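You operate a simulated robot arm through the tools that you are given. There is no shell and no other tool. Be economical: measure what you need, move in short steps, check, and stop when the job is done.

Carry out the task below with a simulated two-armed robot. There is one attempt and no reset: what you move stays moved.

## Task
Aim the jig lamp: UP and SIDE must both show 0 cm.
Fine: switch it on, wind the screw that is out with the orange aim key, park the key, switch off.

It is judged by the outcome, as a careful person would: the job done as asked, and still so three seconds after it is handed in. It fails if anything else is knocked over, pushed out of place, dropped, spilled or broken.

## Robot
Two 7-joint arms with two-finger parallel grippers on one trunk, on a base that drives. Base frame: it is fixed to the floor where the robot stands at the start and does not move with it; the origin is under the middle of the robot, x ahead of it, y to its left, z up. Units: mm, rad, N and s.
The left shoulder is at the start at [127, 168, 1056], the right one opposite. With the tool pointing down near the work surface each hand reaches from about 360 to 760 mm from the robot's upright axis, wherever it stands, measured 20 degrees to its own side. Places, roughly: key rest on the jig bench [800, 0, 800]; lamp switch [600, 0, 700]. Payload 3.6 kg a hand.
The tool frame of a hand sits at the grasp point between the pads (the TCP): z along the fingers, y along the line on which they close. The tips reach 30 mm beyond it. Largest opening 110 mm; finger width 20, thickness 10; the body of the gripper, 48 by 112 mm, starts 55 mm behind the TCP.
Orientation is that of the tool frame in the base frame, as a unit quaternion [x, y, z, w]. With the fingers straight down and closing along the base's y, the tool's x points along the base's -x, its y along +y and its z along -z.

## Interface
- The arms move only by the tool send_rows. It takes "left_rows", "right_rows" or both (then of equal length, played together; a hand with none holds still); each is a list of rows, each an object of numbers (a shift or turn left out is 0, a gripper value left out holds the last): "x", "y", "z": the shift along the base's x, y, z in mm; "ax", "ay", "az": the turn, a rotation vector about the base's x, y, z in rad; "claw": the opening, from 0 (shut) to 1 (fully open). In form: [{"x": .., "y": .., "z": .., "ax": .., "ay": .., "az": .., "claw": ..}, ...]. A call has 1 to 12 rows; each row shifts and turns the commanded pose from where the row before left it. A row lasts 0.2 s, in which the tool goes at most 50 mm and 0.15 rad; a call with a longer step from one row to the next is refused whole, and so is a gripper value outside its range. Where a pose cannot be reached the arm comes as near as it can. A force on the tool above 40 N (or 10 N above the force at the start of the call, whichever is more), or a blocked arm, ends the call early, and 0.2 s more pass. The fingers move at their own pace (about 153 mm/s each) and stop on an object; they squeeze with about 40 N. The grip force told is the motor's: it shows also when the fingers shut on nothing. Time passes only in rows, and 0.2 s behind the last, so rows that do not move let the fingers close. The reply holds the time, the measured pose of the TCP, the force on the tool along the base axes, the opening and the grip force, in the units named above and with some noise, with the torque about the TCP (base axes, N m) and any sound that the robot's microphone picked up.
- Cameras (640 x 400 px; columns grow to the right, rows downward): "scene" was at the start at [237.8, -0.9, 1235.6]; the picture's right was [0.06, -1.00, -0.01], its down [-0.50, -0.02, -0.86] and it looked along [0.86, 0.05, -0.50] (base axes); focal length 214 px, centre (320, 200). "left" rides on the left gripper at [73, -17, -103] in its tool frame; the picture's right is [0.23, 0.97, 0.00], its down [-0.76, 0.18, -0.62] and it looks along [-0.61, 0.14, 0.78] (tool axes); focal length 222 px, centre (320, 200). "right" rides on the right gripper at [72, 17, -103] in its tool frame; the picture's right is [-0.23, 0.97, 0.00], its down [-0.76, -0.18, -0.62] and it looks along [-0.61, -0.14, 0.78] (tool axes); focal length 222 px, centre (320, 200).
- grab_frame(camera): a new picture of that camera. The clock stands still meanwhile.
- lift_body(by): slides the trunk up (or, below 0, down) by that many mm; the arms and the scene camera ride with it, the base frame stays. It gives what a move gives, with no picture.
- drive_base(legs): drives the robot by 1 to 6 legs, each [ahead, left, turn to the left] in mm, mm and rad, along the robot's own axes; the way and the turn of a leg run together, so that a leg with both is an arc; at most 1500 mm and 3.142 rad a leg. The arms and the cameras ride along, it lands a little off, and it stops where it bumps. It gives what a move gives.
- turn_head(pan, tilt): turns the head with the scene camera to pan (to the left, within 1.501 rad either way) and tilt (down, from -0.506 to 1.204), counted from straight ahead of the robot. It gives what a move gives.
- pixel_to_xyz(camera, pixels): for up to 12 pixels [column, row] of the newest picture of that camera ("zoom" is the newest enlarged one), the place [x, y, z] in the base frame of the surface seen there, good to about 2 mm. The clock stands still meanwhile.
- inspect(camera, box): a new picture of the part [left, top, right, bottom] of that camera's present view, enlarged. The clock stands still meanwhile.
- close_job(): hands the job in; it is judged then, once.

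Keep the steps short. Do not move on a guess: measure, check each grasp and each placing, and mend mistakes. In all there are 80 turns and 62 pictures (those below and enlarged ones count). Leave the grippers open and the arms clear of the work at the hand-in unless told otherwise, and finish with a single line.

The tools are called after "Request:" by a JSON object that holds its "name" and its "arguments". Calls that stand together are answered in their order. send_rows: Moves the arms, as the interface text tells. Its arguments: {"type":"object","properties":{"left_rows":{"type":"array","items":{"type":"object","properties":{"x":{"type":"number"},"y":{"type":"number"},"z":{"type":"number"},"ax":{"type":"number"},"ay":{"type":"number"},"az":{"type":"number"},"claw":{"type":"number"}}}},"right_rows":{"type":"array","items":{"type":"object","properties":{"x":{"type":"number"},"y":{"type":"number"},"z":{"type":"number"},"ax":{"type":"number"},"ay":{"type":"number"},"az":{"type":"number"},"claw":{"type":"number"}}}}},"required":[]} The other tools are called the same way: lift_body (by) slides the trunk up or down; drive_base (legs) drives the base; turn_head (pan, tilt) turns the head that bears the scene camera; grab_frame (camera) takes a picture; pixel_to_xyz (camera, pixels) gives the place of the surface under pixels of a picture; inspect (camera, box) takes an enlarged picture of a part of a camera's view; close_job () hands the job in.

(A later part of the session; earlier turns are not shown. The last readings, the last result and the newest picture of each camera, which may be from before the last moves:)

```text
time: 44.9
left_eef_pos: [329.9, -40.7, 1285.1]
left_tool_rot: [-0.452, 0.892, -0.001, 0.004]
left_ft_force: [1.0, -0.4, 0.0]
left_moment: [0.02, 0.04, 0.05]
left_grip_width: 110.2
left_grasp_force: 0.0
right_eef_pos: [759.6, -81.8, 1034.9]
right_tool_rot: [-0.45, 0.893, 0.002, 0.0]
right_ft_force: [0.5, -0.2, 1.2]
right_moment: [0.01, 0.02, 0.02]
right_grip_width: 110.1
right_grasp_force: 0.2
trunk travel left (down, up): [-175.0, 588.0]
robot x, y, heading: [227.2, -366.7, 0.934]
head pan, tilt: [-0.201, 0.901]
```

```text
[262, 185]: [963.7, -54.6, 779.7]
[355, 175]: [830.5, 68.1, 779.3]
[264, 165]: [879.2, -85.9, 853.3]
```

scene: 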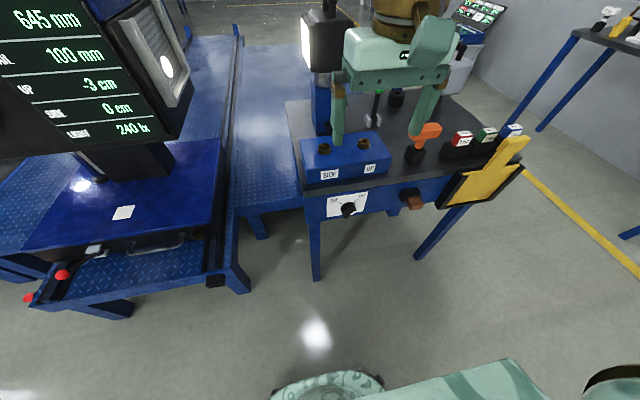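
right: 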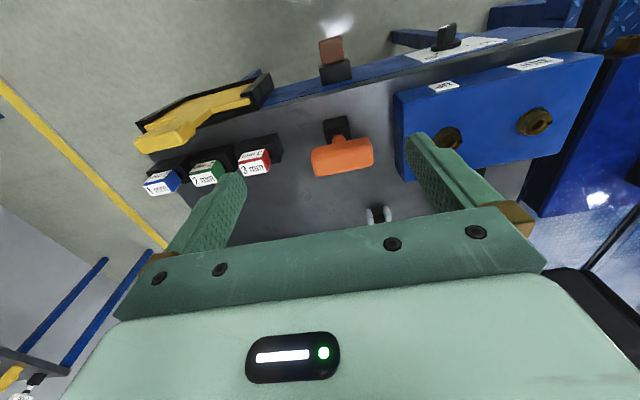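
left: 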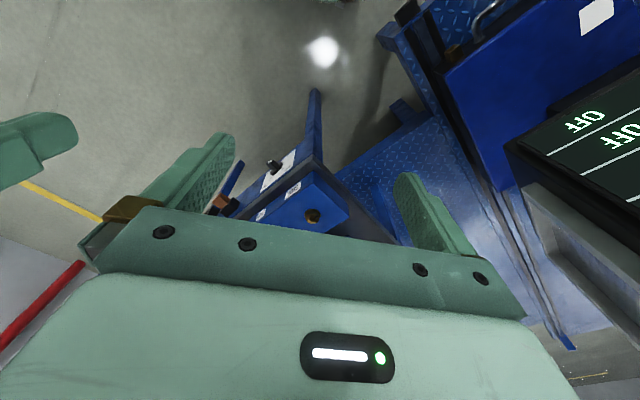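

Good view. Measure the orange handle's corners.

Request:
{"name": "inspect", "arguments": {"camera": "right", "box": [230, 90, 480, 220]}}

Request:
{"name": "pixel_to_xyz", "arguments": {"camera": "zoom", "pixels": [[215, 195], [355, 165], [290, 195], [230, 160], [345, 135], [290, 140], [280, 95], [520, 120], [555, 95], [550, 150], [590, 120], [558, 118]]}}

```text
2.56 times, centred on (355, 155) of right
```

zoom: 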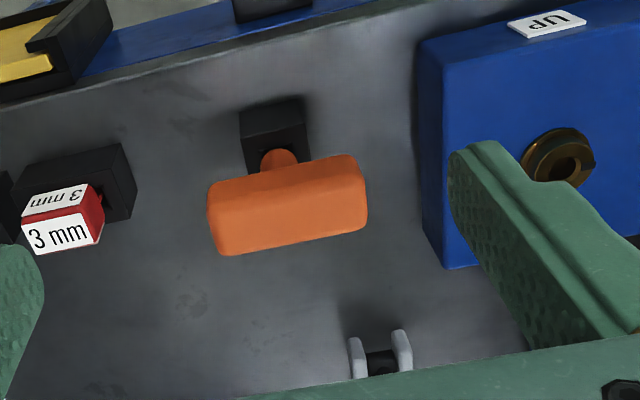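

```text
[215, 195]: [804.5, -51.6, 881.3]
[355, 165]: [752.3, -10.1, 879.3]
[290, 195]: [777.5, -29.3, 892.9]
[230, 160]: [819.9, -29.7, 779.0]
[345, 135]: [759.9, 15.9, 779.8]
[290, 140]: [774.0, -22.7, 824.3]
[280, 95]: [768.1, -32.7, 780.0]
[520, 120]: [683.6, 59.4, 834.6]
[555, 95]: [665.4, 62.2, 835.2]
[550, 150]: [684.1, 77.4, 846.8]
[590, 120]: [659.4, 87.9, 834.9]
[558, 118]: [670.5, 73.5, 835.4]
```

Handle lies along the bench's length, about 68 mm long, top z≈893. I'll refine the centre with a few more pixels on its top face.

Request:
{"name": "pixel_to_xyz", "arguments": {"camera": "zoom", "pixels": [[290, 165], [290, 180], [290, 210], [290, 225], [290, 238], [222, 215], [235, 245], [360, 190], [355, 220], [212, 230], [366, 205], [278, 160]]}}

```text
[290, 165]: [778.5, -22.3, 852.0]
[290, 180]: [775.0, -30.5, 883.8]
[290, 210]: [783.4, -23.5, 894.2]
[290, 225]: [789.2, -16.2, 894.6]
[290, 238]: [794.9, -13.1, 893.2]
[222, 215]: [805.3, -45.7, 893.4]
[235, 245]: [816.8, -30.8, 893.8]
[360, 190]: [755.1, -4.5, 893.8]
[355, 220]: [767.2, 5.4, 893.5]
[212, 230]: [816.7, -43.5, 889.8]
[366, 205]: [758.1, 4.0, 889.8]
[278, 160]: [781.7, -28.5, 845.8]
```

Handle centre ≈ [785, -22], 75 × 27 mm, top 894. Lower to z≈955 while moving over it.

Request:
{"name": "send_rows", "arguments": {"right_rows": [{"z": -40}, {"z": -40}, {"x": 12.9, "y": 29.8}, {"x": 12.9, "y": 29.8}, {}]}}

Request:
{"name": "grab_frame", "arguments": {"camera": "right"}}

Request:
{"name": "pixel_to_xyz", "arguments": {"camera": "right", "pixels": [[320, 120], [300, 120], [340, 120]]}}

```text
time: 46.1
left_eef_pos: [327.6, -40.1, 1285.3]
left_tool_rot: [-0.452, 0.892, -0.001, 0.005]
left_ft_force: [-0.7, -0.5, -0.1]
left_moment: [0.02, -0.03, 0.06]
left_grip_width: 109.8
left_grasp_force: 0.1
right_eef_pos: [784.0, -22.9, 954.1]
right_tool_rot: [-0.45, 0.893, 0.002, 0.0]
right_ft_force: [-0.1, -0.4, 0.7]
right_moment: [0.04, -0.02, 0.04]
right_grip_width: 110.0
right_grasp_force: 0.0
trunk travel left (down, up): [-175.0, 588.0]
robot x, y, heading: [229.6, -360.2, 0.933]
head pan, tilt: [-0.201, 0.901]
```

```text
30 pictures are left
```

right: 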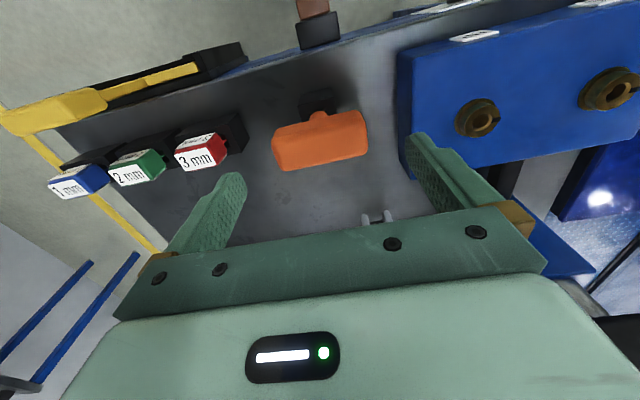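

```text
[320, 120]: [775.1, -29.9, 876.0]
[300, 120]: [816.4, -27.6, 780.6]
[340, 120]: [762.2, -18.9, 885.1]
```

The handle is centred between the jaws (pixel 320,140). Descend 72 mm and close.

Request:
{"name": "send_rows", "arguments": {"right_rows": [{"z": -36, "x": 0.7}, {"z": -36, "x": 0.7}, {}, {"claw": 0}, {}, {}]}}

Request:
{"name": "grab_frame", "arguments": {"camera": "right"}}

```text
time: 47.5
left_eef_pos: [327.0, -40.5, 1285.1]
left_tool_rot: [-0.452, 0.892, -0.002, 0.005]
left_ft_force: [-0.1, 0.5, 0.1]
left_moment: [0.02, -0.01, -0.03]
left_grip_width: 110.0
left_grasp_force: 0.1
right_eef_pos: [785.4, -21.3, 881.1]
right_tool_rot: [-0.451, 0.893, 0.001, -0.001]
right_ft_force: [-0.9, 0.3, 1.4]
right_moment: [0.04, 0.11, -0.01]
right_grip_width: 78.0
right_grasp_force: 39.8
trunk travel left (down, up): [-175.0, 588.0]
robot x, y, heading: [230.0, -361.2, 0.935]
head pan, tilt: [-0.201, 0.901]
```

```text
29 pictures are left
```

right: 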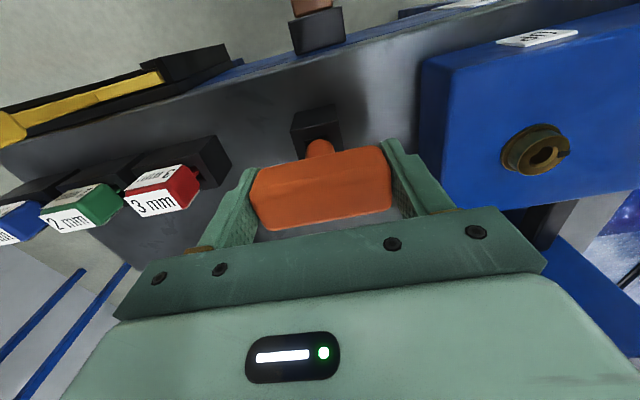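

Gripped at 78 mm width, ~40 N. Lift 110 mm straight up and look at the key's bit.

Request:
{"name": "send_rows", "arguments": {"right_rows": [{"z": 20}, {"z": 30}, {"z": 30}, {"z": 30}, {}]}}

Request:
{"name": "grab_frame", "arguments": {"camera": "right"}}

Request:
{"name": "inspect", "arguments": {"camera": "scene", "box": [260, 50, 440, 200]}}

```text
time: 48.7
left_eef_pos: [328.2, -40.8, 1284.6]
left_tool_rot: [-0.452, 0.892, -0.002, 0.005]
left_ft_force: [-0.7, 0.2, 0.2]
left_moment: [0.0, -0.01, -0.03]
left_grip_width: 110.1
left_grasp_force: 0.1
right_eef_pos: [785.4, -20.7, 962.8]
right_tool_rot: [-0.45, 0.893, 0.001, 0.0]
right_ft_force: [-0.3, 0.6, -2.7]
right_moment: [0.01, -0.05, 0.03]
right_grip_width: 77.7
right_grasp_force: 40.0
right hand out of reach, approached as far as the arm can: row 4
trunk travel left (down, up): [-175.0, 588.0]
robot x, y, heading: [228.9, -357.1, 0.931]
head pan, tilt: [-0.201, 0.901]
```

```text
28 pictures are left
```

right: 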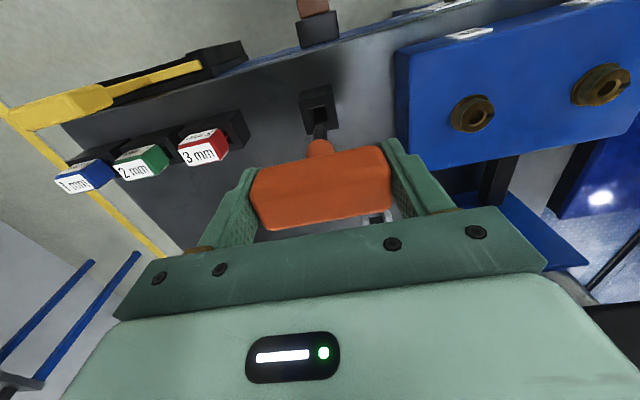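

```text
2.67 times, centred on (350, 125) of scene
```

zoom: 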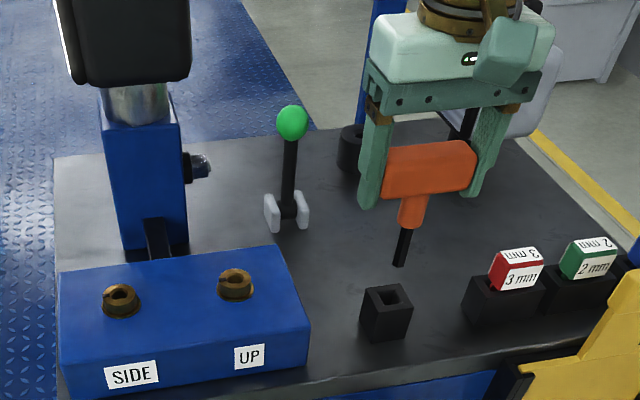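

The key has a dark square-looking bit. Measure its tip and the UP socket on this zoom, and enlarge the UP socket in the hand camera.

Request:
{"name": "pixel_to_xyz", "arguments": {"camera": "zoom", "pixels": [[400, 258], [404, 236], [410, 215], [425, 155], [236, 272], [225, 285], [252, 285], [237, 285], [236, 296], [386, 298], [120, 295], [385, 285]]}}

Request:
{"name": "inspect", "arguments": {"camera": "right", "box": [430, 80, 520, 150]}}

Request:
{"name": "pixel_to_xyz", "arguments": {"camera": "zoom", "pixels": [[310, 200], [340, 200], [220, 200], [280, 130], [280, 300], [400, 200], [450, 220], [180, 200], [300, 100], [310, 180], [350, 180], [400, 130]]}}

```text
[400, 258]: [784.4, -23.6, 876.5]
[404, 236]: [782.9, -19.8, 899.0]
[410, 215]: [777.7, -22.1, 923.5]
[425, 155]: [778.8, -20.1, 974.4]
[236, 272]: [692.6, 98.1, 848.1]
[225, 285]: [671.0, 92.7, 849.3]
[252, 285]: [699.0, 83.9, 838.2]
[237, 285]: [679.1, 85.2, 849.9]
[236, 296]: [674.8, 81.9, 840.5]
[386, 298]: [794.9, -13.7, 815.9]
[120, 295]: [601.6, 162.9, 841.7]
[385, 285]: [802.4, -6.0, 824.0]
```

```text
5.71 times, centred on (475, 115) of right
```

zoom: 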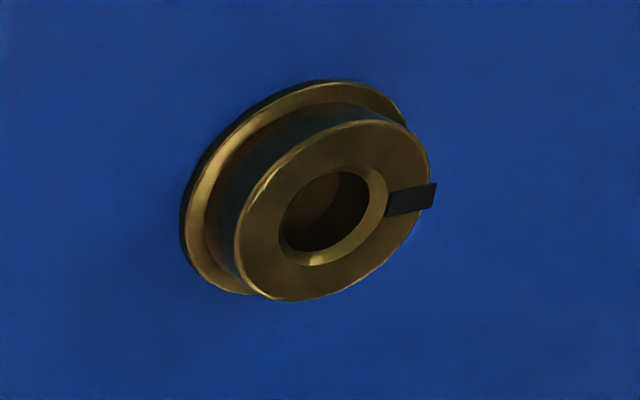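

```text
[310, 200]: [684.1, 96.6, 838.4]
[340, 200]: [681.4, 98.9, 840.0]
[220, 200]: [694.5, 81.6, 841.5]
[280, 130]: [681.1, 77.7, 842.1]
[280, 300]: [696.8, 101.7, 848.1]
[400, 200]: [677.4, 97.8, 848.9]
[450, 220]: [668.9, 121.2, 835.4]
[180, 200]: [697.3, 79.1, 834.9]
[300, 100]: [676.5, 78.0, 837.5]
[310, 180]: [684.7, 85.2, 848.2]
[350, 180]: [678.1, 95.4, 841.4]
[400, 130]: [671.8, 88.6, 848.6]
```

Round socket with a bevelled mouth and an index mark; top at z≈848. Refine its hole centre.

Request:
{"name": "pixel_to_xyz", "arguments": {"camera": "zoom", "pixels": [[256, 220], [410, 165], [365, 130], [300, 288], [270, 200], [388, 240], [262, 240], [405, 160], [385, 175], [290, 262], [345, 148], [400, 190]]}}

Request:
{"name": "inspect", "arguments": {"camera": "right", "box": [290, 80, 370, 160]}}

Request:
{"name": "pixel_to_xyz", "arguments": {"camera": "zoom", "pixels": [[230, 350], [255, 360], [230, 380], [320, 340], [250, 330], [270, 400]]}}

```text
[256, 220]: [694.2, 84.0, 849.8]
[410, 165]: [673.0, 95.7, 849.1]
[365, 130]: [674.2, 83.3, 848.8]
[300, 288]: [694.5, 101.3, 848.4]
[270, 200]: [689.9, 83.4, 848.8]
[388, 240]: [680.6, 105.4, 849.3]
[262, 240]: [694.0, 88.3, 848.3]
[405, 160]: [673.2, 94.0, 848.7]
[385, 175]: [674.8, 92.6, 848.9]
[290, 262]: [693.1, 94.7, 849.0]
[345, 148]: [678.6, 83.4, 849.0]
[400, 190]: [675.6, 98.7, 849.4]
```

```text
5.00 times, centred on (330, 120) of right
```

zoom: 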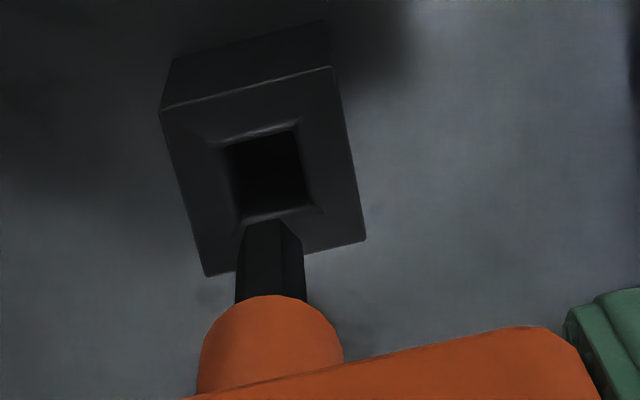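

```text
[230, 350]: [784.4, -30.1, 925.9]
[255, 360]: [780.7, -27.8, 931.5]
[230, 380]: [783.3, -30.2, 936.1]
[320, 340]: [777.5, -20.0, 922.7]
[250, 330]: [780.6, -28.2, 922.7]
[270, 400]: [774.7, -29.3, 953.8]
```

Hole centre ≈ [685, 92.6], top 849; key tip is ~90 mm below the TCP and under its centre. Carry the key over (tip stays ~24 mm above the socket).

Request:
{"name": "send_rows", "arguments": {"right_rows": [{"x": -25.1, "y": 28.3}, {"x": -25.1, "y": 28.3}, {"x": -25.1, "y": 28.3}, {"x": -25.1, "y": 28.4}, {}]}}

Request:
{"name": "inspect", "arguments": {"camera": "right", "box": [270, 70, 390, 180]}}

Request:
{"name": "inspect", "arguments": {"camera": "scene", "box": [260, 90, 380, 190]}}

```text
time: 49.9
left_eef_pos: [329.6, -41.0, 1286.0]
left_tool_rot: [-0.452, 0.892, -0.002, 0.005]
left_ft_force: [0.9, -0.3, 0.3]
left_moment: [0.04, 0.0, 0.01]
left_grip_width: 110.4
left_grasp_force: 0.0
right_eef_pos: [686.4, 91.2, 964.7]
right_tool_rot: [-0.45, 0.893, 0.001, -0.001]
right_ft_force: [0.8, 0.3, -2.4]
right_moment: [0.03, -0.01, -0.02]
right_grip_width: 77.6
right_grasp_force: 40.2
trunk travel left (down, up): [-175.0, 588.0]
robot x, y, heading: [230.6, -362.1, 0.935]
head pan, tilt: [-0.201, 0.901]
```

```text
3.64 times, centred on (330, 125) of right
```

zoom: 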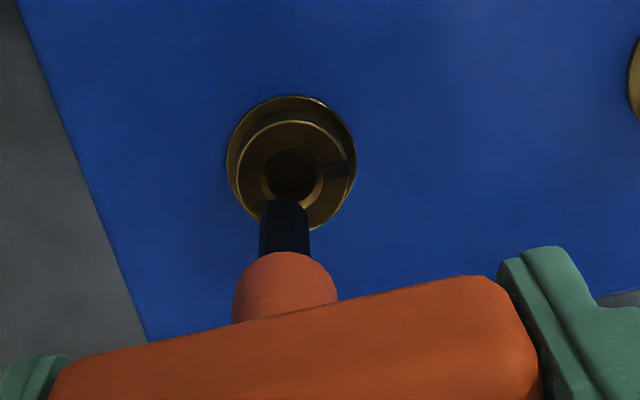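

```text
4.00 times, centred on (320, 140) of scene
```

zoom: 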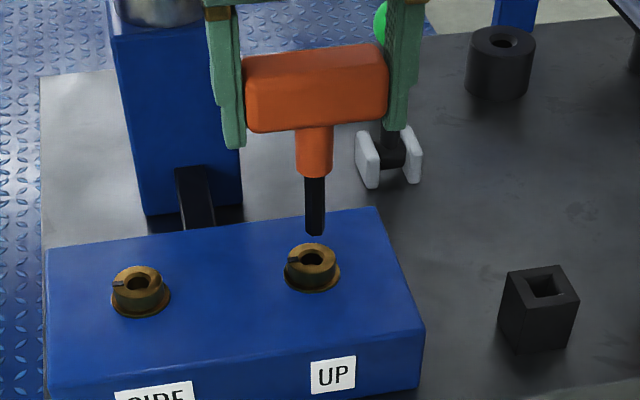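

Nearly aligned; I correct by ~2 mm and lower to just above the socket for a closer check.

Request:
{"name": "send_rows", "arguments": {"right_rows": [{"x": -2.0, "y": 0.6}, {"z": -10}, {"z": -9}, {}]}}

Request:
{"name": "inspect", "arguments": {"camera": "right", "box": [290, 90, 350, 140]}}

Request:
{"name": "inspect", "arguments": {"camera": "scene", "box": [315, 130, 365, 170]}}

```text
time: 50.9
left_eef_pos: [327.7, -40.4, 1286.0]
left_tool_rot: [-0.452, 0.892, -0.002, 0.005]
left_ft_force: [-0.9, -0.4, -0.2]
left_moment: [0.03, 0.0, 0.0]
left_grip_width: 109.9
left_grasp_force: 0.1
right_eef_pos: [684.0, 92.6, 946.2]
right_tool_rot: [-0.45, 0.893, 0.002, -0.002]
right_ft_force: [0.1, -0.2, -2.6]
right_moment: [-0.04, 0.01, -0.02]
right_grip_width: 77.7
right_grasp_force: 40.2
trunk travel left (down, up): [-175.0, 588.0]
robot x, y, heading: [227.5, -362.8, 0.934]
head pan, tilt: [-0.201, 0.901]
```

```text
8.00 times, centred on (320, 115) of right
```

zoom: 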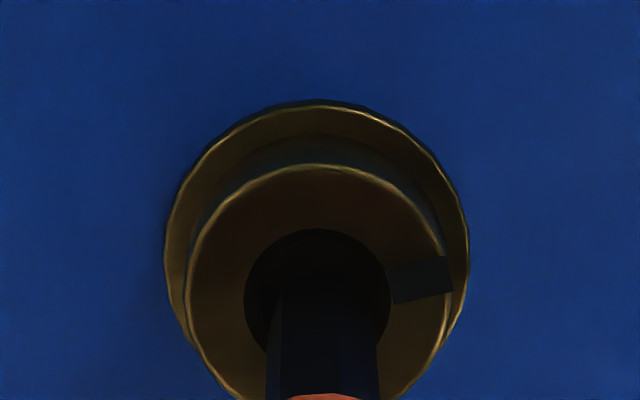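

```text
10.00 times, centred on (340, 150) of scene
```

zoom: 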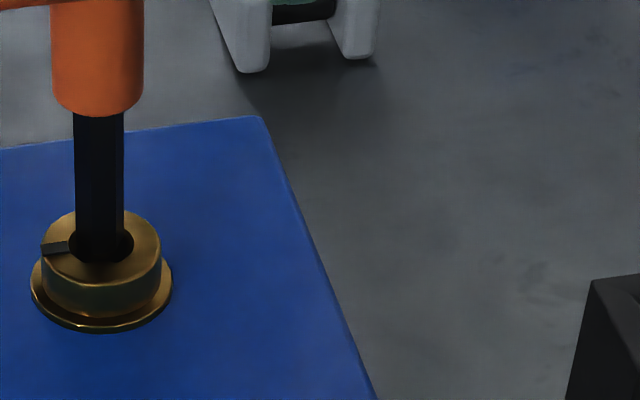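

The bit is over the middle of the hole. Lower gently in 4 mm steps, watching force.

Request:
{"name": "send_rows", "arguments": {"right_rows": [{"z": -4}, {"z": -4}, {"z": -4}, {"z": -4}, {"z": -4}, {"z": -4}, {}]}}

```text
time: 52.1
left_eef_pos: [326.9, -43.4, 1284.9]
left_tool_rot: [-0.452, 0.892, -0.001, 0.006]
left_ft_force: [0.0, 0.0, -0.3]
left_moment: [-0.03, 0.0, 0.01]
left_grip_width: 110.5
left_grasp_force: 0.0
right_eef_pos: [684.2, 89.6, 935.6]
right_tool_rot: [-0.449, 0.894, 0.008, 0.004]
right_ft_force: [-4.5, -11.5, 22.9]
right_moment: [-1.02, 0.47, 0.0]
right_grip_width: 77.5
right_grasp_force: 39.8
trunk travel left (down, up): [-175.0, 588.0]
robot x, y, heading: [230.0, -364.7, 0.937]
head pan, tilt: [-0.201, 0.901]
stopped in row 5 (right hand): the force on the tool passed its limit at 44 N (the readings are from after the stop); the commanded pose is now the measured one
```

Contact at tip ≈846 with a sideways reaction toward the robot. Look closely.

Request:
{"name": "inspect", "arguments": {"camera": "right", "box": [290, 90, 350, 140]}}

Request:
{"name": "inspect", "arguments": {"camera": "scene", "box": [300, 130, 350, 170]}}

```text
8.00 times, centred on (320, 115) of right
```

zoom: 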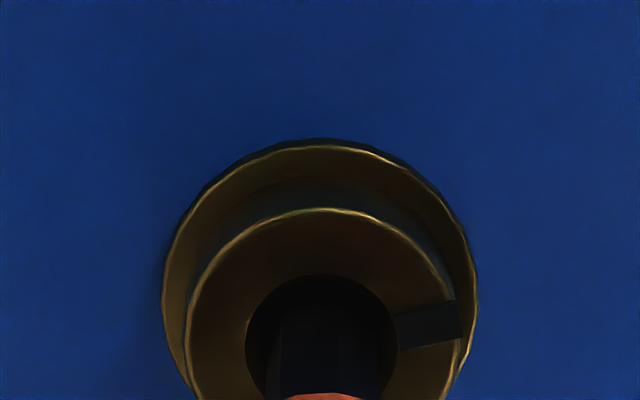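

```text
10.00 times, centred on (325, 150) of scene
```

zoom: 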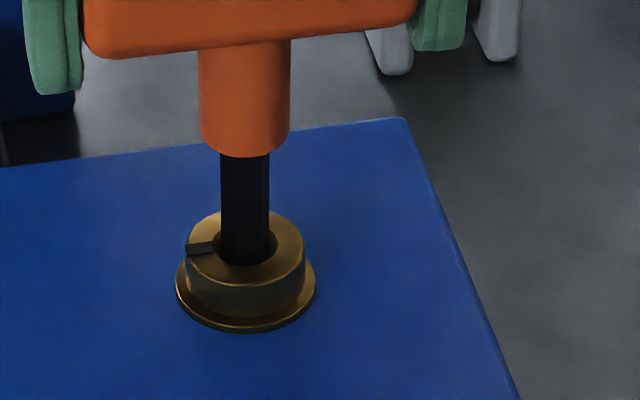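

The bore's bottom measured ~838–840, so the bit is about at the bottom: seated. Try a small turn (0.3 rad, counterclockwise) and read the display and torque.

Request:
{"name": "send_rows", "arguments": {"right_rows": [{"y": 1.0, "az": 0.1}, {"az": 0.1}, {"az": 0.1}, {}]}}

Request:
{"name": "grab_frame", "arguments": {"camera": "scene"}}

```text
time: 53.1
left_eef_pos: [326.8, -44.6, 1287.3]
left_tool_rot: [-0.451, 0.892, 0.0, 0.007]
left_ft_force: [1.0, -0.4, 1.6]
left_moment: [-0.01, -0.01, 0.0]
left_grip_width: 110.1
left_grasp_force: 0.0
right_eef_pos: [683.5, 91.3, 935.6]
right_tool_rot: [-0.515, 0.857, 0.007, 0.006]
right_ft_force: [0.3, -14.5, 35.4]
right_moment: [-1.18, -0.09, 0.0]
right_grip_width: 77.5
right_grasp_force: 40.6
right hand out of reach, approached as far as the arm can: row 2, 3
trunk travel left (down, up): [-175.0, 588.0]
robot x, y, heading: [229.5, -362.9, 0.939]
head pan, tilt: [-0.201, 0.901]
```

```text
18 pictures are left
```

scene: 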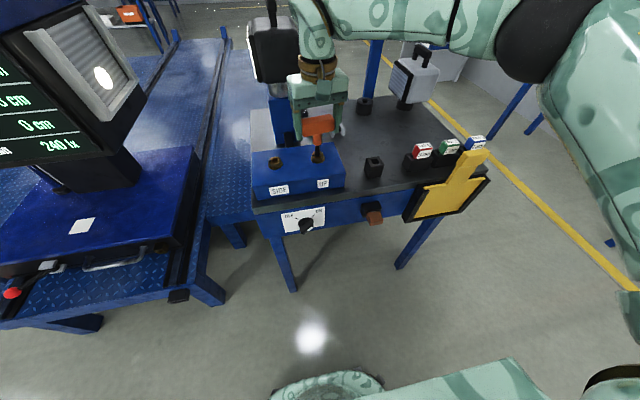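

No turning torque but a sideways push toward the robot: the bit sits on the far bevel, not seated. Raise 6 mm, undo the turn, shift ~3 mm toward the robot, and lower again.

Request:
{"name": "send_rows", "arguments": {"right_rows": [{"z": 5, "az": -0.1}, {"z": 4, "az": -0.05, "x": -1.2, "y": -2.6}, {}, {"z": -3}, {"z": -3}, {"z": -3}, {"z": -3}, {"z": -3}, {"z": -3}, {}]}}

```text
time: 54.9
left_eef_pos: [326.6, -42.8, 1285.5]
left_tool_rot: [-0.452, 0.892, -0.002, 0.007]
left_ft_force: [0.4, -0.3, 0.1]
left_moment: [0.03, 0.0, -0.01]
left_grip_width: 110.1
left_grasp_force: 0.1
right_eef_pos: [683.9, 89.6, 934.9]
right_tool_rot: [-0.449, 0.894, 0.012, 0.007]
right_ft_force: [-5.0, -9.4, 24.3]
right_moment: [-0.91, 0.43, -0.04]
right_grip_width: 77.6
right_grasp_force: 40.4
trunk travel left (down, up): [-175.0, 588.0]
robot x, y, heading: [230.7, -366.2, 0.928]
head pan, tilt: [-0.201, 0.901]
stopped in row 8 (right hand): the force on the tool passed its limit at 51 N (the readings are from after the stop); the commanded pose is now the measured one
```

Still stopped at the same depth. Lift 9 mm and check bit and hole relation in the hand camera.

Request:
{"name": "send_rows", "arguments": {"right_rows": [{"z": 5}, {"z": 5}, {}]}}

Request:
{"name": "inspect", "arguments": {"camera": "scene", "box": [295, 110, 345, 170]}}

Request:
{"name": "pixel_to_xyz", "arguments": {"camera": "zoom", "pixels": [[300, 200], [320, 220], [320, 240]]}}

```text
time: 55.7
left_eef_pos: [328.4, -41.2, 1285.3]
left_tool_rot: [-0.451, 0.892, -0.001, 0.005]
left_ft_force: [-0.2, 0.2, -0.5]
left_moment: [0.03, 0.01, 0.0]
left_grip_width: 109.7
left_grasp_force: 0.1
right_eef_pos: [684.6, 91.4, 940.2]
right_tool_rot: [-0.449, 0.893, 0.009, 0.006]
right_ft_force: [-8.5, -11.3, -8.0]
right_moment: [-1.06, 0.81, -0.01]
right_grip_width: 77.6
right_grasp_force: 39.9
trunk travel left (down, up): [-175.0, 588.0]
robot x, y, heading: [231.5, -364.7, 0.931]
head pan, tilt: [-0.201, 0.901]
```

```text
6.67 times, centred on (320, 140) of scene
```

zoom: 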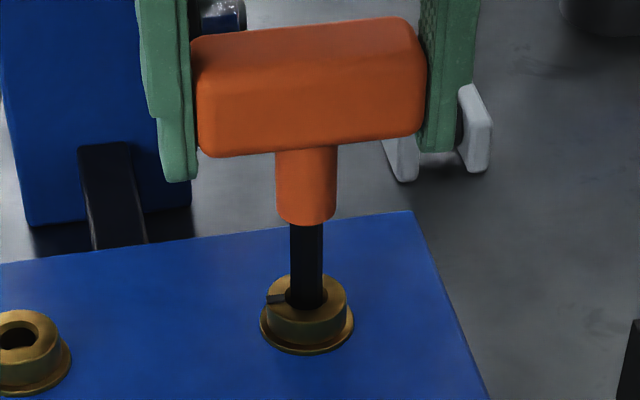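

```text
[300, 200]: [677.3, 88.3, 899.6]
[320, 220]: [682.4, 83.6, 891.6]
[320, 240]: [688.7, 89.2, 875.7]
```

The bit is inside the bore (it drags when lifting), but pressed sideways. Relieve the side force by shifting toward the robot, press down lightly, and turn the head to see the display too.

Request:
{"name": "send_rows", "arguments": {"right_rows": [{"x": -1.5, "y": -2.0}, {}, {"z": -3}, {"z": -3}, {}]}}

Request:
{"name": "turn_head", "arguments": {"pan": 0.05, "tilt": 0.8}}

```text
time: 56.9
left_eef_pos: [328.9, -40.8, 1285.7]
left_tool_rot: [-0.453, 0.892, -0.002, 0.004]
left_ft_force: [-0.1, -0.8, -0.5]
left_moment: [-0.01, 0.01, -0.01]
left_grip_width: 109.7
left_grasp_force: 0.0
right_eef_pos: [684.6, 89.5, 935.3]
right_tool_rot: [-0.448, 0.894, 0.01, 0.009]
right_ft_force: [1.6, 1.3, 2.0]
right_moment: [0.11, -0.14, -0.01]
right_grip_width: 77.6
right_grasp_force: 39.8
trunk travel left (down, up): [-175.0, 588.0]
robot x, y, heading: [227.9, -360.3, 0.928]
head pan, tilt: [-0.201, 0.901]
```

```text
time: 57.7
left_eef_pos: [328.0, -41.1, 1285.9]
left_tool_rot: [-0.452, 0.892, -0.001, 0.004]
left_ft_force: [-0.7, 0.5, -0.6]
left_moment: [0.02, -0.01, -0.01]
left_grip_width: 110.0
left_grasp_force: 0.1
right_eef_pos: [683.8, 89.3, 935.4]
right_tool_rot: [-0.449, 0.893, 0.01, 0.007]
right_ft_force: [2.4, 1.8, 7.2]
right_moment: [0.26, -0.3, 0.0]
right_grip_width: 77.5
right_grasp_force: 40.2
trunk travel left (down, up): [-175.0, 588.0]
robot x, y, heading: [226.5, -360.3, 0.934]
head pan, tilt: [0.051, 0.799]
```

Side force is nearly gone; the key rests at the bottom. Turn clockwise 0.6 rad and read.

Request:
{"name": "send_rows", "arguments": {"right_rows": [{"az": -0.15}, {"az": -0.15}, {"az": -0.15}, {"az": -0.15}, {}]}}

Request:
{"name": "grab_frame", "arguments": {"camera": "scene"}}

```text
time: 58.9
left_eef_pos: [327.5, -40.7, 1285.2]
left_tool_rot: [-0.452, 0.892, -0.001, 0.005]
left_ft_force: [-0.3, 0.2, 1.2]
left_moment: [0.01, -0.01, 0.01]
left_grip_width: 109.8
left_grasp_force: 0.0
right_eef_pos: [681.7, 90.9, 935.9]
right_tool_rot: [-0.165, 0.986, 0.007, 0.01]
right_ft_force: [-4.6, 8.0, 8.9]
right_moment: [0.74, 0.35, 0.04]
right_grip_width: 77.6
right_grasp_force: 39.2
trunk travel left (down, up): [-175.0, 588.0]
robot x, y, heading: [225.2, -360.6, 0.934]
head pan, tilt: [0.051, 0.799]
```

```text
16 pictures are left
```

scene: 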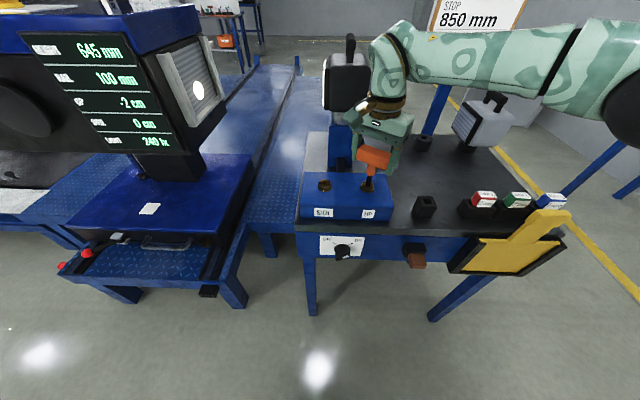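

UP now reads −2: clockwise is right. Turn another 0.6 rad, with a slight centring shift.

Request:
{"name": "send_rows", "arguments": {"right_rows": [{"az": -0.15, "x": -0.6, "y": 1.0}, {"az": -0.15}, {"az": -0.15}, {"az": -0.15}, {}]}}

Request:
{"name": "inspect", "arguments": {"camera": "scene", "box": [20, 20, 240, 160]}}

```text
time: 60.1
left_eef_pos: [326.8, -39.9, 1285.6]
left_tool_rot: [-0.452, 0.892, -0.002, 0.006]
left_ft_force: [-0.3, -0.1, 0.2]
left_moment: [0.01, -0.01, -0.02]
left_grip_width: 110.0
left_grasp_force: 0.0
right_eef_pos: [681.1, 91.8, 936.6]
right_tool_rot: [0.134, 0.991, 0.003, 0.012]
right_ft_force: [-7.0, 13.3, 7.8]
right_moment: [1.16, 0.6, 0.07]
right_grip_width: 77.8
right_grasp_force: 40.6
trunk travel left (down, up): [-175.0, 588.0]
robot x, y, heading: [228.8, -361.4, 0.936]
head pan, tilt: [0.051, 0.799]
```

```text
2.86 times, centred on (130, 90) of scene
```

zoom: 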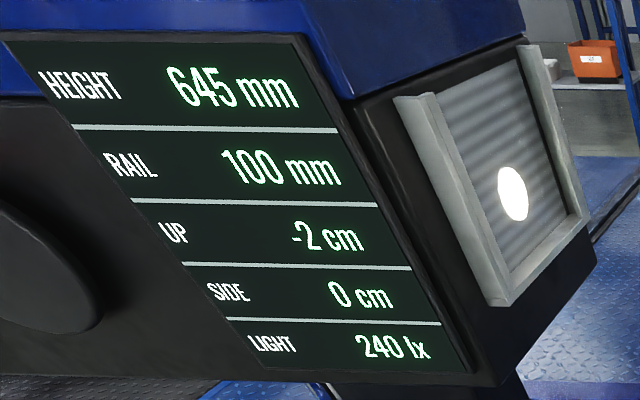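

Still −2 after 1.2 rad, so about a radian or more per cm. The tool has a small tilt (0.025 rad); correct it and the side force, then turn 0.75 more.

Request:
{"name": "send_rows", "arguments": {"right_rows": [{"ay": 0.0246, "x": 1.0, "y": 1.5}, {"az": -0.15}, {"az": -0.15}, {"az": -0.15}, {"az": -0.15}, {"az": -0.15}, {}]}}

Request:
{"name": "grab_frame", "arguments": {"camera": "scene"}}

```text
time: 61.7
left_eef_pos: [328.2, -39.7, 1285.8]
left_tool_rot: [-0.451, 0.892, -0.001, 0.004]
left_ft_force: [-1.0, -0.4, -0.5]
left_moment: [-0.01, 0.01, 0.01]
left_grip_width: 110.0
left_grasp_force: 0.1
right_eef_pos: [684.3, 92.9, 935.1]
right_tool_rot: [0.488, 0.873, 0.002, 0.001]
right_ft_force: [1.6, 8.2, 9.6]
right_moment: [0.63, -0.12, 0.08]
right_grip_width: 77.6
right_grasp_force: 39.7
trunk travel left (down, up): [-175.0, 588.0]
robot x, y, heading: [227.9, -362.1, 0.929]
head pan, tilt: [0.051, 0.799]
```

```text
14 pictures are left
```

scene: 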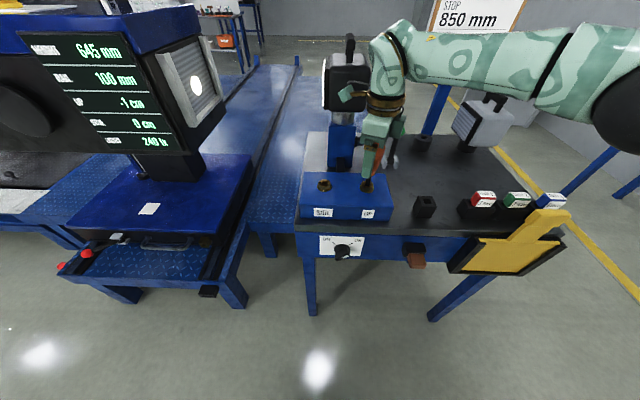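

UP −1 now. Turn another 0.6 rad and read.

Request:
{"name": "send_rows", "arguments": {"right_rows": [{"az": -0.15, "y": 1.0}, {"az": -0.15}, {"az": -0.15}, {"az": -0.15}, {}]}}

Request:
{"name": "inspect", "arguments": {"camera": "scene", "box": [20, 20, 240, 160]}}

```text
time: 62.9
left_eef_pos: [328.0, -39.8, 1284.3]
left_tool_rot: [-0.452, 0.892, -0.001, 0.006]
left_ft_force: [0.3, 0.3, 1.4]
left_moment: [-0.02, 0.02, -0.01]
left_grip_width: 109.9
left_grasp_force: 0.0
right_eef_pos: [685.0, 94.0, 936.1]
right_tool_rot: [0.724, 0.69, 0.002, 0.001]
right_ft_force: [3.4, 1.9, 12.7]
right_moment: [0.12, -0.35, 0.0]
right_grip_width: 77.7
right_grasp_force: 40.2
trunk travel left (down, up): [-175.0, 588.0]
robot x, y, heading: [227.8, -363.4, 0.937]
head pan, tilt: [0.051, 0.799]
```

```text
2.86 times, centred on (130, 90) of scene
```

zoom: 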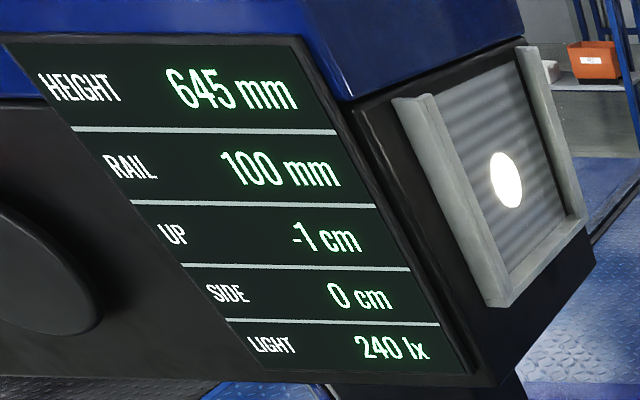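

Still −1 at 2.55 rad total; spot is rising. Turn 0.6 more.

Request:
{"name": "send_rows", "arguments": {"right_rows": [{"az": -0.15}, {"az": -0.15}, {"az": -0.15}, {"az": -0.15}, {}]}}

Request:
{"name": "inspect", "arguments": {"camera": "scene", "box": [20, 20, 240, 160]}}

```text
time: 64.1
left_eef_pos: [327.7, -41.5, 1285.7]
left_tool_rot: [-0.451, 0.892, -0.001, 0.005]
left_ft_force: [-0.1, 0.3, -0.5]
left_moment: [0.02, 0.05, 0.0]
left_grip_width: 109.9
left_grasp_force: 0.0
right_eef_pos: [685.1, 92.1, 934.7]
right_tool_rot: [0.896, 0.445, 0.002, 0.001]
right_ft_force: [6.3, 1.3, 12.9]
right_moment: [0.08, -0.51, -0.01]
right_grip_width: 77.9
right_grasp_force: 39.6
trunk travel left (down, up): [-175.0, 588.0]
robot x, y, heading: [232.2, -362.6, 0.936]
head pan, tilt: [0.051, 0.799]
```

```text
2.86 times, centred on (130, 90) of scene
```

zoom: 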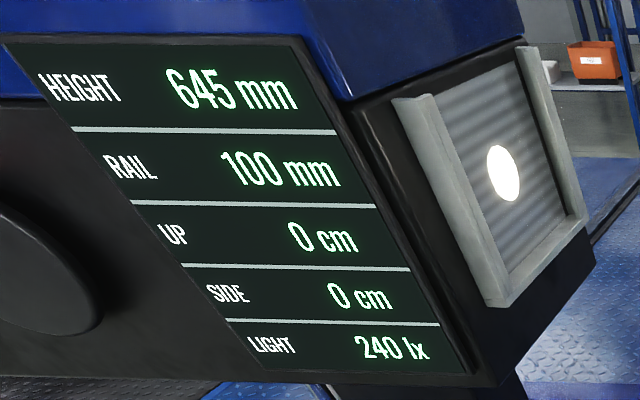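

UP and SIDE both show 0. The −0.5 edge lies between 2.55 and 3.15 rad; turn 0.3 more to sit mid-window, then check.

Request:
{"name": "send_rows", "arguments": {"right_rows": [{"az": -0.15}, {"az": -0.15}, {}]}}

Request:
{"name": "inspect", "arguments": {"camera": "scene", "box": [20, 20, 240, 160]}}

```text
time: 64.9
left_eef_pos: [328.6, -39.9, 1287.0]
left_tool_rot: [-0.452, 0.892, -0.001, 0.005]
left_ft_force: [0.1, 1.0, -0.4]
left_moment: [-0.02, 0.02, 0.0]
left_grip_width: 109.9
left_grasp_force: 0.0
right_eef_pos: [685.1, 92.7, 935.6]
right_tool_rot: [0.952, 0.307, 0.001, 0.002]
right_ft_force: [9.1, 2.6, 12.6]
right_moment: [0.31, -0.74, -0.02]
right_grip_width: 77.8
right_grasp_force: 40.3
trunk travel left (down, up): [-175.0, 588.0]
robot x, y, heading: [232.3, -360.5, 0.931]
head pan, tilt: [0.051, 0.799]
```

```text
2.86 times, centred on (130, 90) of scene
```

zoom: 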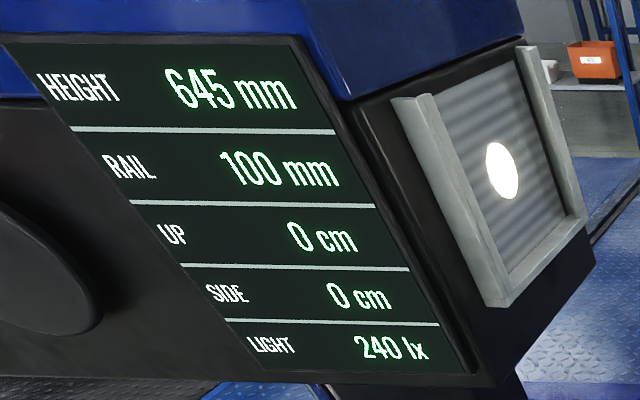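

Still 0 / 0. Relieve side force and lift the key straight out, then begin turning back above the socket.

Request:
{"name": "send_rows", "arguments": {"right_rows": [{"x": 1.0, "y": 0.3}, {"z": 5}, {"z": 5}, {"z": 8}, {"z": 8}, {}, {"az": 0.15}, {"az": 0.15}, {"az": 0.15}, {"az": 0.15}, {"az": 0.15}, {"az": 0.15}]}}

Request:
{"name": "send_rows", "arguments": {"right_rows": [{"az": 0.15}, {"az": 0.15}, {"az": 0.15}, {"az": 0.15}, {"az": 0.15}, {"az": 0.15}, {"az": 0.15}, {"az": 0.15}, {"az": 0.15}, {"az": 0.15}, {"az": 0.15}, {"az": 0.15}]}}

```text
time: 67.5
left_eef_pos: [327.7, -40.2, 1284.7]
left_tool_rot: [-0.451, 0.892, -0.002, 0.005]
left_ft_force: [0.6, 0.0, 0.2]
left_moment: [0.01, -0.02, 0.0]
left_grip_width: 110.1
left_grasp_force: 0.1
right_eef_pos: [685.9, 94.3, 961.6]
right_tool_rot: [0.722, 0.692, 0.001, 0.001]
right_ft_force: [-0.5, -0.3, -1.0]
right_moment: [-0.03, 0.01, 0.0]
right_grip_width: 77.7
right_grasp_force: 40.1
trunk travel left (down, up): [-175.0, 588.0]
robot x, y, heading: [229.3, -362.4, 0.936]
head pan, tilt: [0.051, 0.799]
```

```text
time: 70.1
left_eef_pos: [327.6, -41.3, 1284.6]
left_tool_rot: [-0.452, 0.892, -0.002, 0.005]
left_ft_force: [0.0, -0.6, -0.8]
left_moment: [0.01, 0.0, -0.01]
left_grip_width: 109.9
left_grasp_force: 0.0
right_eef_pos: [686.4, 93.9, 961.2]
right_tool_rot: [-0.093, 0.996, 0.002, 0.0]
right_ft_force: [-0.6, 0.0, -2.6]
right_moment: [-0.02, 0.02, 0.0]
right_grip_width: 77.9
right_grasp_force: 40.6
trunk travel left (down, up): [-175.0, 588.0]
robot x, y, heading: [229.9, -360.3, 0.934]
head pan, tilt: [0.051, 0.799]
```

Finish the turn back (0.747 rad) and carry the key above its rest at [785.4, −21].

Request:
{"name": "send_rows", "arguments": {"right_rows": [{"az": 0.1494}, {"az": 0.1494}, {"az": 0.1494}, {"az": 0.1494}, {"az": 0.1494}, {"x": 24.7, "y": -28.7}, {"x": 24.7, "y": -28.7}, {"x": 24.7, "y": -28.7}, {"x": 24.7, "y": -28.7}, {}]}}

Request:
{"name": "inspect", "arguments": {"camera": "right", "box": [290, 80, 370, 160]}}

```text
time: 72.3
left_eef_pos: [327.5, -39.9, 1285.2]
left_tool_rot: [-0.451, 0.892, -0.002, 0.005]
left_ft_force: [0.2, 0.4, -0.7]
left_moment: [-0.01, 0.01, 0.0]
left_grip_width: 110.2
left_grasp_force: 0.0
right_eef_pos: [784.9, -20.2, 961.8]
right_tool_rot: [-0.448, 0.894, 0.001, -0.001]
right_ft_force: [0.6, -0.2, -1.6]
right_moment: [-0.02, 0.0, 0.0]
right_grip_width: 77.6
right_grasp_force: 39.8
trunk travel left (down, up): [-175.0, 588.0]
robot x, y, heading: [228.8, -362.0, 0.932]
head pan, tilt: [0.051, 0.799]
```

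```text
5.00 times, centred on (330, 120) of right
```

zoom: 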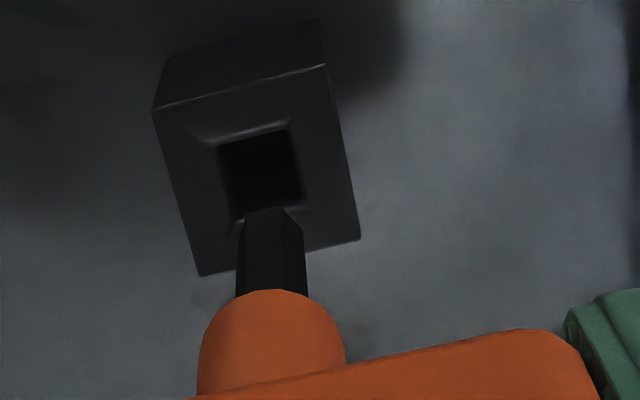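

The bit looks slightly tilted in the grip compared to when first lifted (tip row 207 vs 222). Measure along the bit's ridge and the hole's rim.

Request:
{"name": "pixel_to_xyz", "arguments": {"camera": "zoom", "pixels": [[265, 285], [265, 270], [265, 250], [265, 230], [265, 215], [262, 330], [262, 300], [215, 145], [290, 125], [312, 215], [225, 235], [262, 345]]}}

```text
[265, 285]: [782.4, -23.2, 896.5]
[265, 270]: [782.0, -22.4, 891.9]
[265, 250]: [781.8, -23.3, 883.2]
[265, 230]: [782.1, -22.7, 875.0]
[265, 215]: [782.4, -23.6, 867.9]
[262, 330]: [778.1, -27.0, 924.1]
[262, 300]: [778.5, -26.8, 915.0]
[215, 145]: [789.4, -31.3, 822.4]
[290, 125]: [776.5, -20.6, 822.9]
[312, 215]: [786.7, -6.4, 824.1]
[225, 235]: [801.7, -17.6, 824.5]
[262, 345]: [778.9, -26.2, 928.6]
```

The bit hangs true vertical; the rest's hole centre is ~2 mm further. Shift (2, −0.6) and lower gently into the rest.

Request:
{"name": "send_rows", "arguments": {"right_rows": [{"x": 2.0, "y": -0.6}, {"z": -15}, {"z": -15}, {"z": -6}, {"z": -5}, {"z": -5}, {"z": -5}, {}]}}

```text
time: 74.1
left_eef_pos: [326.5, -39.8, 1284.7]
left_tool_rot: [-0.451, 0.892, -0.002, 0.005]
left_ft_force: [-0.2, -0.6, -0.3]
left_moment: [0.01, 0.0, 0.01]
left_grip_width: 110.1
left_grasp_force: 0.2
right_eef_pos: [786.3, -21.0, 911.1]
right_tool_rot: [-0.447, 0.894, 0.0, -0.002]
right_ft_force: [-0.1, 0.2, -1.1]
right_moment: [0.0, 0.0, -0.01]
right_grip_width: 77.8
right_grasp_force: 39.9
trunk travel left (down, up): [-175.0, 588.0]
robot x, y, heading: [229.3, -359.5, 0.935]
head pan, tilt: [0.051, 0.799]
```

Tip is already below the rest's rim with no side force: it's in. Continue down.

Request:
{"name": "send_rows", "arguments": {"right_rows": [{"z": -6}, {"z": -6}, {"z": -5}, {"z": -4}, {"z": -3}, {"z": -3}, {"z": -3}, {}]}}

Request:
{"name": "inspect", "arguments": {"camera": "scene", "box": [330, 130, 480, 230]}}

```text
time: 75.9
left_eef_pos: [328.6, -41.4, 1284.6]
left_tool_rot: [-0.451, 0.892, -0.001, 0.004]
left_ft_force: [0.0, 0.3, 0.0]
left_moment: [-0.01, -0.01, -0.02]
left_grip_width: 109.9
left_grasp_force: 0.1
right_eef_pos: [786.5, -21.5, 881.0]
right_tool_rot: [-0.448, 0.894, 0.003, -0.001]
right_ft_force: [1.7, 0.1, 2.5]
right_moment: [0.04, -0.2, -0.01]
right_grip_width: 77.5
right_grasp_force: 39.5
trunk travel left (down, up): [-175.0, 588.0]
robot x, y, heading: [228.3, -362.9, 0.935]
head pan, tilt: [0.051, 0.799]
```

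```text
4.00 times, centred on (405, 180) of scene
```

zoom: 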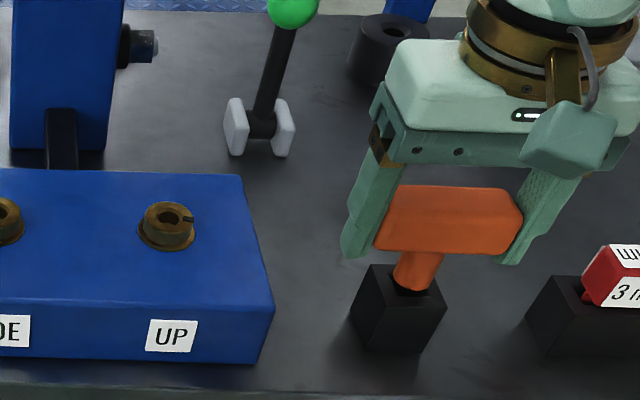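

The key is seated (same height 881 as before, light contact). Release and rise, then drive back to the earlier stance for the switch.

Request:
{"name": "send_rows", "arguments": {"right_rows": [{"claw": 1}, {}, {}, {"z": 30}, {"z": 40}, {"z": 8}, {}]}}

Request:
{"name": "drive_base", "arguments": {"legs": [[-40, 120, 0]]}}

Request:
{"name": "grab_frame", "arguments": {"camera": "scene"}}

```text
time: 77.5
left_eef_pos: [328.1, -40.6, 1285.5]
left_tool_rot: [-0.452, 0.892, -0.002, 0.005]
left_ft_force: [0.2, -0.3, -0.1]
left_moment: [-0.02, -0.04, 0.0]
left_grip_width: 109.7
left_grasp_force: 0.0
right_eef_pos: [786.6, -20.7, 958.1]
right_tool_rot: [-0.447, 0.894, 0.0, -0.002]
right_ft_force: [-0.1, -0.4, -0.5]
right_moment: [0.03, 0.0, -0.02]
right_grip_width: 110.1
right_grasp_force: 0.0
trunk travel left (down, up): [-175.0, 588.0]
robot x, y, heading: [229.6, -360.1, 0.934]
head pan, tilt: [0.051, 0.799]
```

```text
time: 78.7
left_eef_pos: [205.9, -0.3, 1285.6]
left_tool_rot: [-0.45, 0.893, -0.002, 0.005]
left_ft_force: [-0.7, -0.1, 0.2]
left_moment: [0.0, -0.01, -0.02]
left_grip_width: 109.9
left_grasp_force: 0.1
right_eef_pos: [665.6, 18.9, 958.1]
right_tool_rot: [-0.445, 0.895, 0.001, -0.002]
right_ft_force: [-0.9, 0.5, 0.3]
right_moment: [-0.01, -0.04, -0.02]
right_grip_width: 109.8
right_grasp_force: 0.1
trunk travel left (down, up): [-175.0, 588.0]
robot x, y, heading: [107.3, -319.9, 0.931]
head pan, tilt: [0.051, 0.799]
```

```text
8 pictures are left
```

scene: 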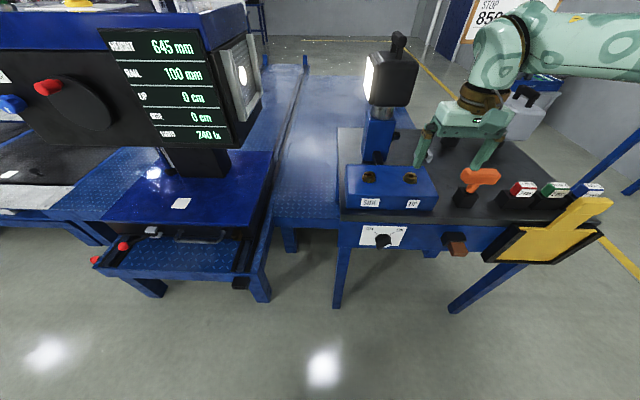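

Key parked, display 0/0 with lamp on. Now bring the hand out before the panel to the right of the pointer, shut fingers, pitch 0.5 rad and lower to z≈720.

Request:
{"name": "send_rows", "arguments": {"right_rows": [{"x": -33.9, "y": -20.3, "claw": 0}, {"x": -33.9, "y": -20.3}, {"x": -33.8, "y": -20.3}, {"z": -39.5, "ax": 0.1014, "ay": -0.0731}, {"z": -39.5, "ax": 0.1014, "ay": -0.0731}, {"z": -39.5, "ax": 0.1014, "ay": -0.0731}, {"z": -39.5, "ax": 0.1014, "ay": -0.0731}, {"z": -39.5}, {"z": -40}, {}]}}

Request:
{"name": "grab_frame", "arguments": {"camera": "right"}}

```text
time: 80.9
left_eef_pos: [209.0, -1.3, 1284.8]
left_tool_rot: [-0.45, 0.893, -0.001, 0.004]
left_ft_force: [0.5, -0.7, -0.7]
left_moment: [-0.01, 0.0, -0.01]
left_grip_width: 110.1
left_grasp_force: 0.2
right_eef_pos: [564.7, -45.3, 719.5]
right_tool_rot: [-0.433, 0.867, 0.116, 0.217]
right_ft_force: [-0.2, 1.0, -0.7]
right_moment: [0.02, 0.01, 0.03]
right_grip_width: 0.0
right_grasp_force: 38.0
trunk travel left (down, up): [-175.0, 588.0]
robot x, y, heading: [105.8, -324.6, 0.93]
head pan, tilt: [0.051, 0.799]
```

```text
7 pictures are left
```

right: 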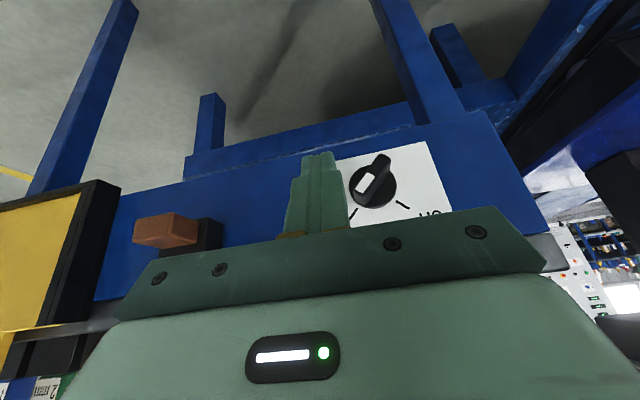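

The fingers sit right of the knob (image left). Approach the panel by 62 mm, then check.

Request:
{"name": "send_rows", "arguments": {"right_rows": [{"x": 9.1, "y": 12.6}, {"x": 9.1, "y": 12.6}, {"x": 9.1, "y": 12.6}, {"x": 9.0, "y": 12.5}, {}]}}

Request:
{"name": "inspect", "arguments": {"camera": "right", "box": [230, 110, 430, 250]}}

```text
time: 82.1
left_eef_pos: [207.9, 0.7, 1285.3]
left_tool_rot: [-0.45, 0.893, -0.002, 0.004]
left_ft_force: [0.5, 0.5, 0.8]
left_moment: [0.02, 0.0, 0.01]
left_grip_width: 109.9
left_grasp_force: 0.1
right_eef_pos: [600.5, 7.0, 720.5]
right_tool_rot: [-0.433, 0.867, 0.116, 0.217]
right_ft_force: [-0.7, -0.6, -0.4]
right_moment: [-0.03, 0.02, -0.01]
right_grip_width: 0.2
right_grasp_force: 37.5
trunk travel left (down, up): [-175.0, 588.0]
robot x, y, heading: [108.2, -321.0, 0.931]
head pan, tilt: [0.051, 0.799]
```

```text
2.86 times, centred on (330, 180) of right
```

zoom: 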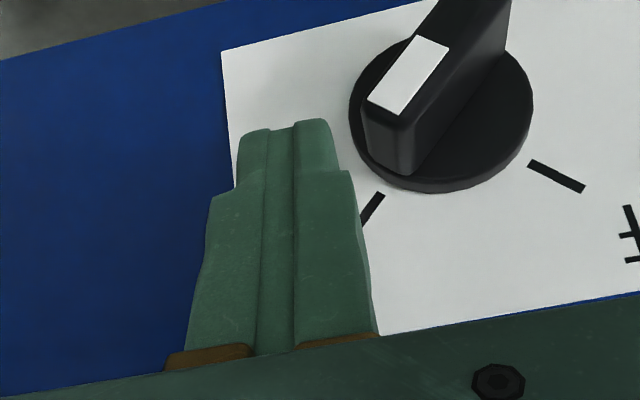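

Fingers are beside the pointer end, ~9 mm gap. Push left (−u) 25 mm in 5 mm steps.

Request:
{"name": "send_rows", "arguments": {"right_rows": [{"x": -4.06, "y": 2.93}, {"x": -4.06, "y": 2.93}, {"x": -4.06, "y": 2.93}, {"x": -4.06, "y": 2.93}, {"x": -4.06, "y": 2.93}, {}]}}

Request:
{"name": "inspect", "arguments": {"camera": "right", "box": [230, 90, 430, 250]}}

```text
time: 83.1
left_eef_pos: [210.2, -0.5, 1285.6]
left_tool_rot: [-0.448, 0.894, -0.001, 0.005]
left_ft_force: [-0.2, 0.1, 0.2]
left_moment: [-0.02, -0.01, 0.0]
left_grip_width: 110.2
left_grasp_force: 0.1
right_eef_pos: [594.1, 11.2, 720.7]
right_tool_rot: [-0.424, 0.871, 0.11, 0.22]
right_ft_force: [5.4, -13.0, 5.6]
right_moment: [-0.27, -0.13, 0.03]
right_grip_width: 0.1
right_grasp_force: 37.8
trunk travel left (down, up): [-175.0, 588.0]
robot x, y, heading: [110.4, -321.2, 0.926]
head pan, tilt: [0.051, 0.799]
stopped in row 4 (right hand): the force on the tool passed its limit at 45 N (the readings are from after the stop); the commanded pose is now the measured one
```

```text
2.50 times, centred on (330, 170) of right
```

zoom: 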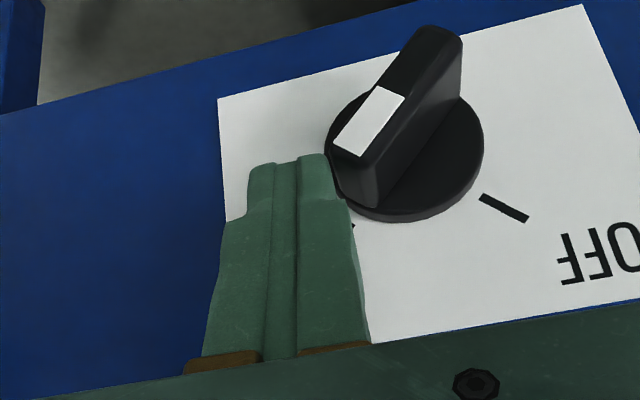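

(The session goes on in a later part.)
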